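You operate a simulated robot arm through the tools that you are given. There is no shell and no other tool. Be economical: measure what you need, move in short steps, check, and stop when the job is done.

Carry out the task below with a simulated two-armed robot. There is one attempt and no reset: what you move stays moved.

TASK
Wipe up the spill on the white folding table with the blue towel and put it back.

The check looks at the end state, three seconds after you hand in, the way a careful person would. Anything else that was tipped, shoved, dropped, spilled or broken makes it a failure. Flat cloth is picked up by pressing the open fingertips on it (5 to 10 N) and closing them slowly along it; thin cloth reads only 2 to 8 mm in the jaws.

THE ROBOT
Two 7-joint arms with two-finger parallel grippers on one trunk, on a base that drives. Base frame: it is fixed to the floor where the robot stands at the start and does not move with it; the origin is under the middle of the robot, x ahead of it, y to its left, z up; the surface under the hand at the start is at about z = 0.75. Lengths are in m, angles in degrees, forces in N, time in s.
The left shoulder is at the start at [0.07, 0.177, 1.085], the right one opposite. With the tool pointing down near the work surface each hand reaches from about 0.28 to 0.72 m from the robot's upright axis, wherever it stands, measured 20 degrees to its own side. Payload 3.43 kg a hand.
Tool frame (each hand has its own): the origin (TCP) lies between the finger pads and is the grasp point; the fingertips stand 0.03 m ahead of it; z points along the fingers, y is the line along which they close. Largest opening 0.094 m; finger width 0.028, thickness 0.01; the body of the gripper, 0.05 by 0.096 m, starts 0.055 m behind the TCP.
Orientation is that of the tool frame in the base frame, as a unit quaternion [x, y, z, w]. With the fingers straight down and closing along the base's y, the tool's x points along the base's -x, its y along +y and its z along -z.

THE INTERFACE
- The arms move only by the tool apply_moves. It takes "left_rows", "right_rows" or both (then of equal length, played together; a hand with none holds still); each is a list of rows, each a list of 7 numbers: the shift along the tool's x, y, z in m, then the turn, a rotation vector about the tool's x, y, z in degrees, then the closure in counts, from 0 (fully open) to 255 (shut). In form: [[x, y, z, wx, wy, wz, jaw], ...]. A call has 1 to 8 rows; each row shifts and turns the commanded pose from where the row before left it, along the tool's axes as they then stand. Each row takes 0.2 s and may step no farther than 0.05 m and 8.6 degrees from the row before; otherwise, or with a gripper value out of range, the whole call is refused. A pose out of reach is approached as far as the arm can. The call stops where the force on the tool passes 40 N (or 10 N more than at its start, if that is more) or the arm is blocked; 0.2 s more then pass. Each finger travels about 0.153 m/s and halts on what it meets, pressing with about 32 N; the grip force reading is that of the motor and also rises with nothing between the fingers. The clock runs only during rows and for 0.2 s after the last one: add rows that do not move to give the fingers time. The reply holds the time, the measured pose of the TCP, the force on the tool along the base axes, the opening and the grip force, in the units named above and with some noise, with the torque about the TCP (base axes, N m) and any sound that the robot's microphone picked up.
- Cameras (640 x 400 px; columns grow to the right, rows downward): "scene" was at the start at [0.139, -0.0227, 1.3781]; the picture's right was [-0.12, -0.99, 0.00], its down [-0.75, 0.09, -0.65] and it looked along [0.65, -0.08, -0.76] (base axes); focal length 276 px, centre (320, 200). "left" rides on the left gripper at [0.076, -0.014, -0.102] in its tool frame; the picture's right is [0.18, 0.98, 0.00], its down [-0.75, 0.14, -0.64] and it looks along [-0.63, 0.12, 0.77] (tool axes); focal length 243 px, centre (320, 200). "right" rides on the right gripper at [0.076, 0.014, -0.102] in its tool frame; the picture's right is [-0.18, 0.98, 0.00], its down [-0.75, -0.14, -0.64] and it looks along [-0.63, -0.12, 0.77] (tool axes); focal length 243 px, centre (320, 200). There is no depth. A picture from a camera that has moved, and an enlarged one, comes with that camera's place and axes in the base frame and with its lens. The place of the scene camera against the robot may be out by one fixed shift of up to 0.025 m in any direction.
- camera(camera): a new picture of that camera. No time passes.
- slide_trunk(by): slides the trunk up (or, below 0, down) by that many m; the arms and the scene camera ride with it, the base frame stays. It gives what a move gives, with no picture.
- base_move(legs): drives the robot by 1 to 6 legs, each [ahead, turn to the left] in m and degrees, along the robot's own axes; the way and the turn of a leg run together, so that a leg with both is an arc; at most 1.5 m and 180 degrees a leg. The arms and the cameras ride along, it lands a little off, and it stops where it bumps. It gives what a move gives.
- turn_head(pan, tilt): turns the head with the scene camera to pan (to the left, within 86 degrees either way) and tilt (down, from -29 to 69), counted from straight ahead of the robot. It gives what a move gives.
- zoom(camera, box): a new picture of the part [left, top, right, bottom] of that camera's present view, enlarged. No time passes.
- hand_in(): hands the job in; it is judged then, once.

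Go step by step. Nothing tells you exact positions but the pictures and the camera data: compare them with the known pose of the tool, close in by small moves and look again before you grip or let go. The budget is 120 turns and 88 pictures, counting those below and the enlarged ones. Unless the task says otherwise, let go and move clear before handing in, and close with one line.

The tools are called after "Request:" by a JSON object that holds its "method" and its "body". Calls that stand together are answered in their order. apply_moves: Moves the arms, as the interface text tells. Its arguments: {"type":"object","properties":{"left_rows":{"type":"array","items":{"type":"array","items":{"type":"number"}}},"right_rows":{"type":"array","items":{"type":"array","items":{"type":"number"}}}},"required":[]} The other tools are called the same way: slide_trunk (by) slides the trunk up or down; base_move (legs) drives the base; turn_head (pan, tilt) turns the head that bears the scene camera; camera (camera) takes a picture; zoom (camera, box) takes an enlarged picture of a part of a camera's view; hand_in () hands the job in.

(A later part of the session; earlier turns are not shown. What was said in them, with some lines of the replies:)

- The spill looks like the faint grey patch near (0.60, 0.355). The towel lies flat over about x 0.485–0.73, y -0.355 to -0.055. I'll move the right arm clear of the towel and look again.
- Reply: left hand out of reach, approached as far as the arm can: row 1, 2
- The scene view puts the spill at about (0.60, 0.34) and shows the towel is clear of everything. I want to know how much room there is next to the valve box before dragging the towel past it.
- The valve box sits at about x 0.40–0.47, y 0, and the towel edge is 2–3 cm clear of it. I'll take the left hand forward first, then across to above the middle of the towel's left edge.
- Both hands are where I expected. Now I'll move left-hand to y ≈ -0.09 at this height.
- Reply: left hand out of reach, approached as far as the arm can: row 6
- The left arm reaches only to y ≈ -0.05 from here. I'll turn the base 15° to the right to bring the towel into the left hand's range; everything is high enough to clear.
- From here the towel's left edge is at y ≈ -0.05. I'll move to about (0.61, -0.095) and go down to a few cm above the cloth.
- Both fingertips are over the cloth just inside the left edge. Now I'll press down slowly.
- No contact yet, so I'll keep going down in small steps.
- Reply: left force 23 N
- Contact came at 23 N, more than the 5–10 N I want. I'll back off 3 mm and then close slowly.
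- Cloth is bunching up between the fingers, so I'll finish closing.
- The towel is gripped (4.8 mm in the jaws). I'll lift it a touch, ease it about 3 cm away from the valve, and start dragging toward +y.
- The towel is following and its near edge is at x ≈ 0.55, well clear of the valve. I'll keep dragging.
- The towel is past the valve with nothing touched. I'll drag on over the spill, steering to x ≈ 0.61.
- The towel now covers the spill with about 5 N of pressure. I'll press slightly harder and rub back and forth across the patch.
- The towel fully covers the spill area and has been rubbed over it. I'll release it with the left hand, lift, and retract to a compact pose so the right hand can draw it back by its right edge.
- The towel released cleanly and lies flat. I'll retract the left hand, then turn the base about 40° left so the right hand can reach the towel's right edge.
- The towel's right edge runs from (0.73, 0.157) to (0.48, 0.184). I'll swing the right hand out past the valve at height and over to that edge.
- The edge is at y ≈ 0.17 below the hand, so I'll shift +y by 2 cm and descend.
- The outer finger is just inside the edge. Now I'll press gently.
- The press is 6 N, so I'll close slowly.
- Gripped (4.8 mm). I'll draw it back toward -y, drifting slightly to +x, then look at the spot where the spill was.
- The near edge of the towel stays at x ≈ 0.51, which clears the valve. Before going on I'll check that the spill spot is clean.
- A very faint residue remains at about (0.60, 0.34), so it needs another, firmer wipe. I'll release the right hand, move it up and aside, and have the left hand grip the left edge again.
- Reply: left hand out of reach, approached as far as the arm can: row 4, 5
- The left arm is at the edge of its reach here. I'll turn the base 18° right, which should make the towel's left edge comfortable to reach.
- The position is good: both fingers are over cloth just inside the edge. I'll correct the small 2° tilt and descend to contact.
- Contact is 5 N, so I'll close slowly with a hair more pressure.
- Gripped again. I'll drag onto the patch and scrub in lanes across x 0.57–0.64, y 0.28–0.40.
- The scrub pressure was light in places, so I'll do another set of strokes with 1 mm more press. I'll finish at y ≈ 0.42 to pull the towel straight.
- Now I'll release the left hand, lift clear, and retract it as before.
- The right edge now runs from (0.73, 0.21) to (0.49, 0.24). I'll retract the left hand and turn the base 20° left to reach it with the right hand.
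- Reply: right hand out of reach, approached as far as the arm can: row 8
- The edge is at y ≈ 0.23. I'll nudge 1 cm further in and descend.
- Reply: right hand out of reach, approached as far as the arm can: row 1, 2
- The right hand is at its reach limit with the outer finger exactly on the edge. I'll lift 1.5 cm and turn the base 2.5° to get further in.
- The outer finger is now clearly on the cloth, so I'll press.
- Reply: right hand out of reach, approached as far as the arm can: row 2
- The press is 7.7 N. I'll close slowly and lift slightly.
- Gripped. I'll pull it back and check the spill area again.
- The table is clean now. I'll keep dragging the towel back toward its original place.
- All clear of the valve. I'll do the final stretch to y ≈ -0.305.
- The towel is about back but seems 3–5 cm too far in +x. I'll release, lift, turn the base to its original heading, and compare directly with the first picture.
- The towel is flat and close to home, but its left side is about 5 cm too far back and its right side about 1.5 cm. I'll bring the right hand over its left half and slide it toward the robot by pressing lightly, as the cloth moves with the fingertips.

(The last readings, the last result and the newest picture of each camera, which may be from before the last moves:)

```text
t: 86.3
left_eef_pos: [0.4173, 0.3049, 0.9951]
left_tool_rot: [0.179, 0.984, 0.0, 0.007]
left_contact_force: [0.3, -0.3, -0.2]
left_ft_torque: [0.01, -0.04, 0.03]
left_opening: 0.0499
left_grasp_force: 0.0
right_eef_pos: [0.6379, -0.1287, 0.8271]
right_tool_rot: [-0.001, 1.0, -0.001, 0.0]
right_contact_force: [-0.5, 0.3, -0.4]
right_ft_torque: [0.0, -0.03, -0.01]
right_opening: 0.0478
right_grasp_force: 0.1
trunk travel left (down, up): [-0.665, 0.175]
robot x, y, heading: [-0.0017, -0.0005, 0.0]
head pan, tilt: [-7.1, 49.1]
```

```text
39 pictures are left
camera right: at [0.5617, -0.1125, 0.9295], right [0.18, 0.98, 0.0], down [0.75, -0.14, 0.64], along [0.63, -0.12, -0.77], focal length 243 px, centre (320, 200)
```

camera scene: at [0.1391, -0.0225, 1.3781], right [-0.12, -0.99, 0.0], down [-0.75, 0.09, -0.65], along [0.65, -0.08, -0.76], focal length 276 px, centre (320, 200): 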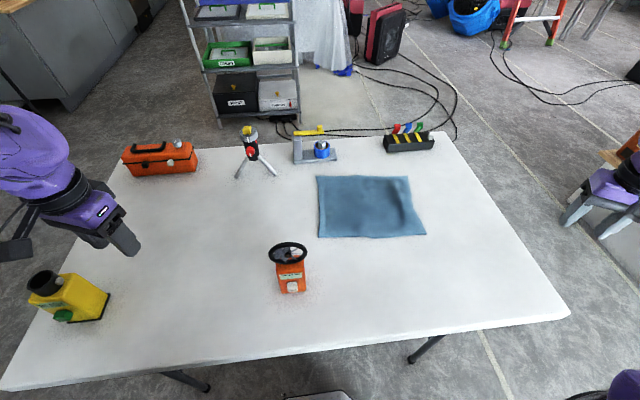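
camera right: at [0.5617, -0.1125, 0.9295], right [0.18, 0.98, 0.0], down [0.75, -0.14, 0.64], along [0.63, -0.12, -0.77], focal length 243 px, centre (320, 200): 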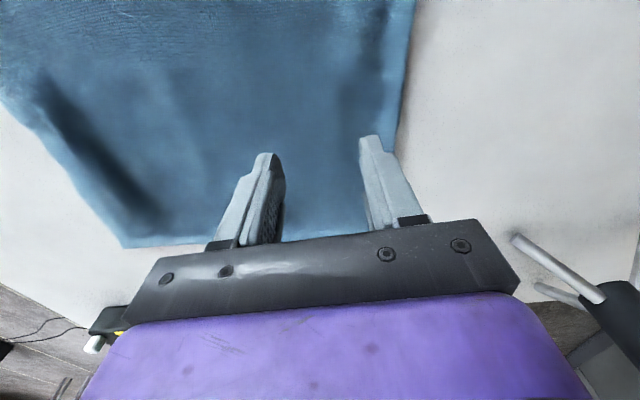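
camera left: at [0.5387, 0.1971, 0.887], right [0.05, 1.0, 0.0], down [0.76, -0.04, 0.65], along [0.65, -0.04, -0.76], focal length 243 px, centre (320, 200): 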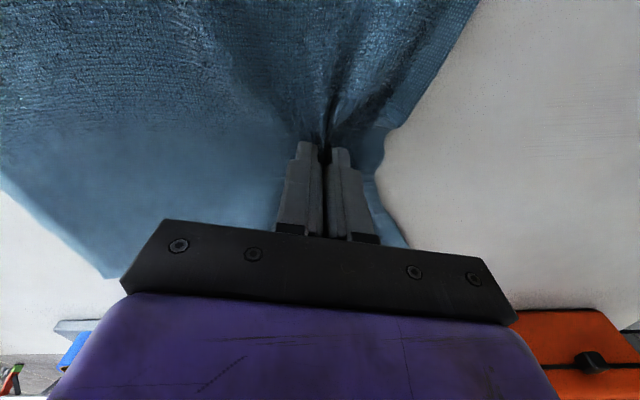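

Request:
{"method": "apply_moves", "body": {"right_rows": [[0, 0, 0.03, 0, 0, 0, 125], [0, 0, 0.01, 0, 0, 0, 125], [0, 0, 0.003, 0, 0, 0, 125], [0, 0, 0.0015, 0, 0, 0, 125], [0, 0, 0, 0, 0, 0, 125]]}}

```text
t: 87.5
left_eef_pos: [0.4175, 0.3058, 0.9947]
left_tool_rot: [0.179, 0.984, 0.0, 0.007]
left_contact_force: [-0.3, 0.3, 0.2]
left_ft_torque: [-0.04, 0.02, 0.01]
left_opening: 0.0497
left_grasp_force: 0.0
right_eef_pos: [0.6381, -0.1285, 0.7831]
right_tool_rot: [-0.001, 1.0, -0.001, 0.001]
right_contact_force: [0.2, -1.6, 5.8]
right_ft_torque: [-0.08, -0.04, -0.02]
right_opening: 0.048
right_grasp_force: 0.1
trunk travel left (down, up): [-0.665, 0.175]
robot x, y, heading: [-0.0002, 0.0035, 0.3]
head pan, tilt: [-7.1, 49.1]
```

Contact is 6 N. I'll slide toward the robot by 4.5 cm in small steps, then lift and look.

Request:
{"method": "apply_moves", "body": {"right_rows": [[0.0075, 0, 0.0005, 0, 0, 0, 125], [0.0075, 0, 0, 0, 0, 0, 125], [0.0075, 0, 0, 0, 0, 0, 125], [0.0075, 0, 0, 0, 0, 0, 125], [0.0075, 0, 0, 0, 0, 0, 125], [0.0075, 0, 0, 0, 0, 0, 125], [0, 0, 0, 0, 0, 0, 125]]}}

Request:
{"method": "camera", "body": {"camera": "scene"}}

```text
t: 89.2
left_eef_pos: [0.4179, 0.3048, 0.9943]
left_tool_rot: [0.178, 0.984, 0.0, 0.007]
left_contact_force: [0.7, -0.4, 0.4]
left_ft_torque: [0.01, 0.02, 0.0]
left_opening: 0.0499
left_grasp_force: 0.0
right_eef_pos: [0.5948, -0.1286, 0.7832]
right_tool_rot: [0.0, 1.0, -0.001, 0.001]
right_contact_force: [3.5, 0.0, 11.3]
right_ft_torque: [-0.01, -0.11, -0.01]
right_opening: 0.0479
right_grasp_force: 0.0
trunk travel left (down, up): [-0.665, 0.175]
robot x, y, heading: [-0.0008, -0.0025, -0.0]
head pan, tilt: [-7.1, 49.1]
```

```text
38 pictures are left
camera scene: at [0.1379, -0.022, 1.3783], right [-0.12, -0.99, 0.0], down [-0.75, 0.09, -0.66], along [0.65, -0.08, -0.76], focal length 276 px, centre (320, 200)
```

scene: 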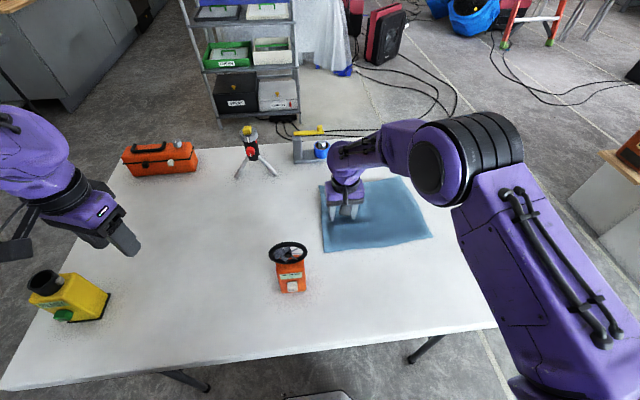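

The corners now match the original picture within a few pixels, about 1 cm. I'll lift straight off, move the right hand clear, and do a final check.

Request:
{"method": "apply_moves", "body": {"right_rows": [[0, 0, -0.02, 0, 0, 0, 125], [0, 0, -0.045, 0, 0, 0, 125], [0, 0, -0.048, 0, 0, 0, 125], [0, 0, -0.048, 0, 0, 0, 125], [0, -0.048, -0.04, 0, 0, 0, 125], [0, -0.048, 0, 0, 0, 0, 125], [0, -0.048, 0, 0, 0, 0, 125], [0, -0.048, 0, 0, 0, 0, 125]]}}

Request:
{"method": "apply_moves", "body": {"right_rows": [[0.03, -0.039, 0, 0, 0, 0, 125], [0.03, -0.039, 0, 0, 0, 0, 60], [0.03, -0.039, 0, 0, 0, 0, 0], [0.03, 0, 0, 0, 0, 0, 0], [0.03, 0, 0, 0, 0, 0, 0], [0, 0, 0, 0, 0, 0, 0]]}}

Request:
{"method": "camera", "body": {"camera": "scene"}}

Request:
{"method": "zoom", "body": {"camera": "scene", "box": [110, 130, 450, 342]}}

```text
refused: row 5 steps farther than a row can; nothing moved
```

```text
t: 90.5
left_eef_pos: [0.418, 0.3046, 0.9941]
left_tool_rot: [0.18, 0.984, 0.0, 0.007]
left_contact_force: [-0.5, 0.2, 0.7]
left_ft_torque: [0.0, 0.0, 0.03]
left_opening: 0.0497
left_grasp_force: 0.1
right_eef_pos: [0.4443, -0.2452, 0.782]
right_tool_rot: [-0.001, 1.0, 0.0, 0.0]
right_contact_force: [-1.0, 0.2, 8.2]
right_ft_torque: [0.09, -0.03, -0.03]
right_opening: 0.0909
right_grasp_force: 0.0
trunk travel left (down, up): [-0.665, 0.175]
robot x, y, heading: [-0.0001, -0.0012, 0.0]
head pan, tilt: [-7.1, 49.1]
```

```text
37 pictures are left
camera scene: at [0.1383, -0.0217, 1.3783], right [-0.12, -0.99, 0.0], down [-0.75, 0.09, -0.66], along [0.65, -0.08, -0.76], focal length 276 px, centre (320, 200)
```

scene: 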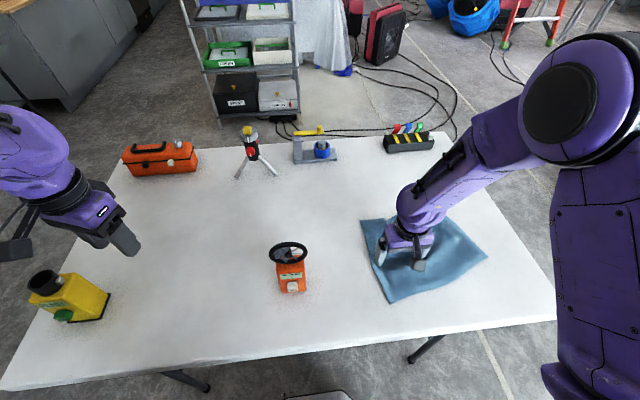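

```text
1.88 times, centred on (280, 236) of scene
camera zoom: at [0.1383, -0.0217, 1.3783], right [-0.12, -0.99, 0.0], down [-0.75, 0.09, -0.66], along [0.65, -0.08, -0.76], focal length 519 px, centre (395, 132)
```

zoom: 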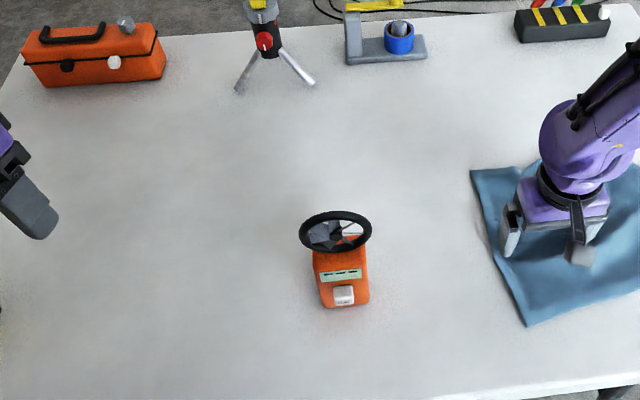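

The first of those calls was refused, so the next one ran while the fingers were still pressed and dragged the towel about 15 cm toward -x and 12 cm toward -y. Nothing else was touched. I'll reverse the slide along the same route while still pressing.

Request:
{"method": "apply_moves", "body": {"right_rows": [[-0.0188, 0, 0, 0, 0, 0, 0], [-0.0188, 0, 0, 0, 0, 0, 0], [-0.0188, 0.0195, 0, 0, 0, 0, 0], [-0.0188, 0.0195, 0, 0, 0, 0, 0], [-0.0188, 0.0195, 0, 0, 0, 0, 0], [-0.0188, 0.0195, 0, 0, 0, 0, 0], [-0.0188, 0.0195, 0, 0, 0, 0, 0], [-0.0188, 0.0195, 0, 0, 0, 0, 0]]}}

Request:
{"method": "camera", "body": {"camera": "scene"}}

```text
t: 92.3
left_eef_pos: [0.4188, 0.3052, 0.9943]
left_tool_rot: [0.178, 0.984, 0.0, 0.007]
left_contact_force: [0.5, 1.8, -0.3]
left_ft_torque: [-0.02, 0.04, 0.02]
left_opening: 0.0498
left_grasp_force: 0.0
right_eef_pos: [0.5941, -0.1279, 0.7834]
right_tool_rot: [0.0, 1.0, -0.001, 0.001]
right_contact_force: [-2.1, -3.0, 7.6]
right_ft_torque: [0.0, 0.06, 0.0]
right_opening: 0.0906
right_grasp_force: 0.0
trunk travel left (down, up): [-0.665, 0.175]
robot x, y, heading: [-0.0009, 0.0008, 0.0]
head pan, tilt: [-7.1, 49.1]
```

```text
35 pictures are left
camera scene: at [0.1379, -0.0219, 1.3782], right [-0.12, -0.99, 0.0], down [-0.75, 0.09, -0.66], along [0.65, -0.08, -0.76], focal length 276 px, centre (320, 200)
```

scene: 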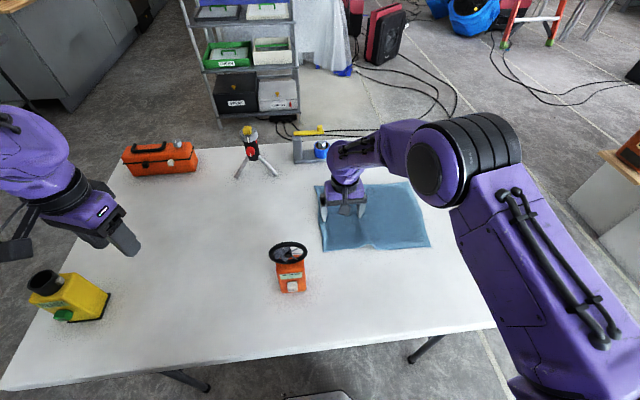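

The reverse slide worked: the corners are again within a few pixels of the original, with a slight ripple. Now I'll lift only, straight up.

Request:
{"method": "apply_moves", "body": {"right_rows": [[0, 0, -0.02, 0, 0, 0, 0], [0, 0, -0.04, 0, 0, 0, 0], [0, 0, -0.04, 0, 0, 0, 0], [0, 0, -0.04, 0, 0, 0, 0], [0, 0, -0.04, 0, 0, 0, 0], [0, 0, -0.03, 0, 0, 0, 0]]}}

```text
t: 93.8
left_eef_pos: [0.4187, 0.3049, 0.9948]
left_tool_rot: [0.178, 0.984, 0.0, 0.006]
left_contact_force: [-1.0, -0.5, -0.4]
left_ft_torque: [-0.01, 0.01, 0.0]
left_opening: 0.0496
left_grasp_force: 0.0
right_eef_pos: [0.594, -0.1292, 0.992]
right_tool_rot: [0.0, 1.0, 0.0, 0.0]
right_contact_force: [-0.7, 0.5, -0.4]
right_ft_torque: [-0.02, -0.02, 0.03]
right_opening: 0.0942
right_grasp_force: 0.2
trunk travel left (down, up): [-0.665, 0.175]
robot x, y, heading: [0.0009, 0.0034, 0.4]
head pan, tilt: [-7.1, 49.1]
```

The right hand is clear at z = 0.99. I'll move it aside and take the final look.

Request:
{"method": "apply_moves", "body": {"right_rows": [[0.025, -0.035, 0, 0, 0, 0, 0], [0.025, -0.035, 0, 0, 0, 0, 0], [0.025, -0.035, 0, 0, 0, 0, 0], [0.025, -0.035, 0, 0, 0, 0, 0], [0.025, -0.035, 0, 0, 0, 0, 0], [0.025, -0.035, 0, 0, 0, 0, 0], [0.025, -0.035, 0, 0, 0, 0, 0], [0.025, -0.035, 0, 0, 0, 0, 0]]}}

Request:
{"method": "camera", "body": {"camera": "scene"}}

Request:
{"method": "zoom", "body": {"camera": "scene", "box": [110, 150, 450, 362]}}

```text
t: 95.5
left_eef_pos: [0.4186, 0.3053, 0.9957]
left_tool_rot: [0.179, 0.984, 0.0, 0.006]
left_contact_force: [-0.5, -0.3, 0.2]
left_ft_torque: [0.0, 0.01, -0.02]
left_opening: 0.0497
left_grasp_force: 0.0
right_eef_pos: [0.3939, -0.4089, 0.9925]
right_tool_rot: [0.0, 1.0, 0.0, 0.001]
right_contact_force: [0.2, -0.4, 0.0]
right_ft_torque: [-0.01, -0.02, 0.01]
right_opening: 0.0939
right_grasp_force: 0.1
trunk travel left (down, up): [-0.665, 0.175]
robot x, y, heading: [0.0005, -0.0009, 0.2]
head pan, tilt: [-7.1, 49.1]
```

```text
34 pictures are left
camera scene: at [0.1386, -0.0229, 1.3782], right [-0.12, -0.99, 0.0], down [-0.75, 0.09, -0.66], along [0.65, -0.08, -0.76], focal length 276 px, centre (320, 200)
```

scene: 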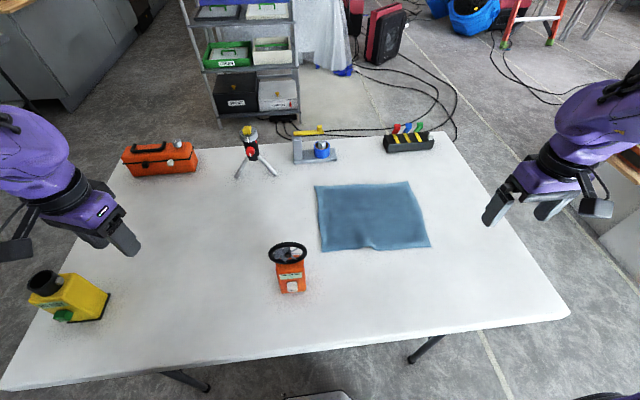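

```text
1.88 times, centred on (280, 256) of scene
camera zoom: at [0.1386, -0.0229, 1.3782], right [-0.12, -0.99, 0.0], down [-0.75, 0.09, -0.66], along [0.65, -0.08, -0.76], focal length 519 px, centre (395, 95)
```

zoom: 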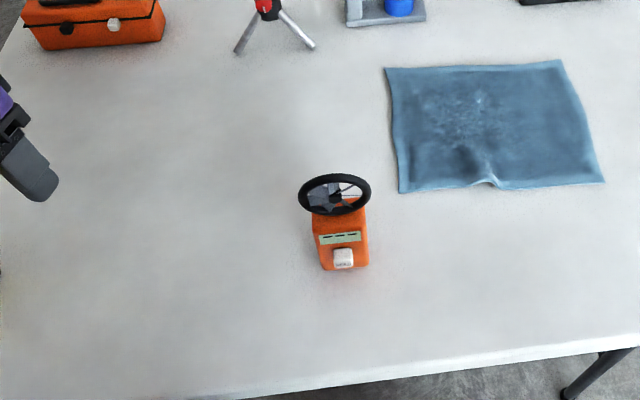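

The table is clean, the towel is flat at its original place to within about a centimetre, apart from one small ripple, and the other objects look undisturbed. Both hands are clear, so I'm handing in.

Request:
{"method": "hand_in", "body": {}}

```text
The job is handed in.
```

The spill is wiped up and the blue towel is back where it was, flat except for a small ripple in its near edge; I've handed the job in.
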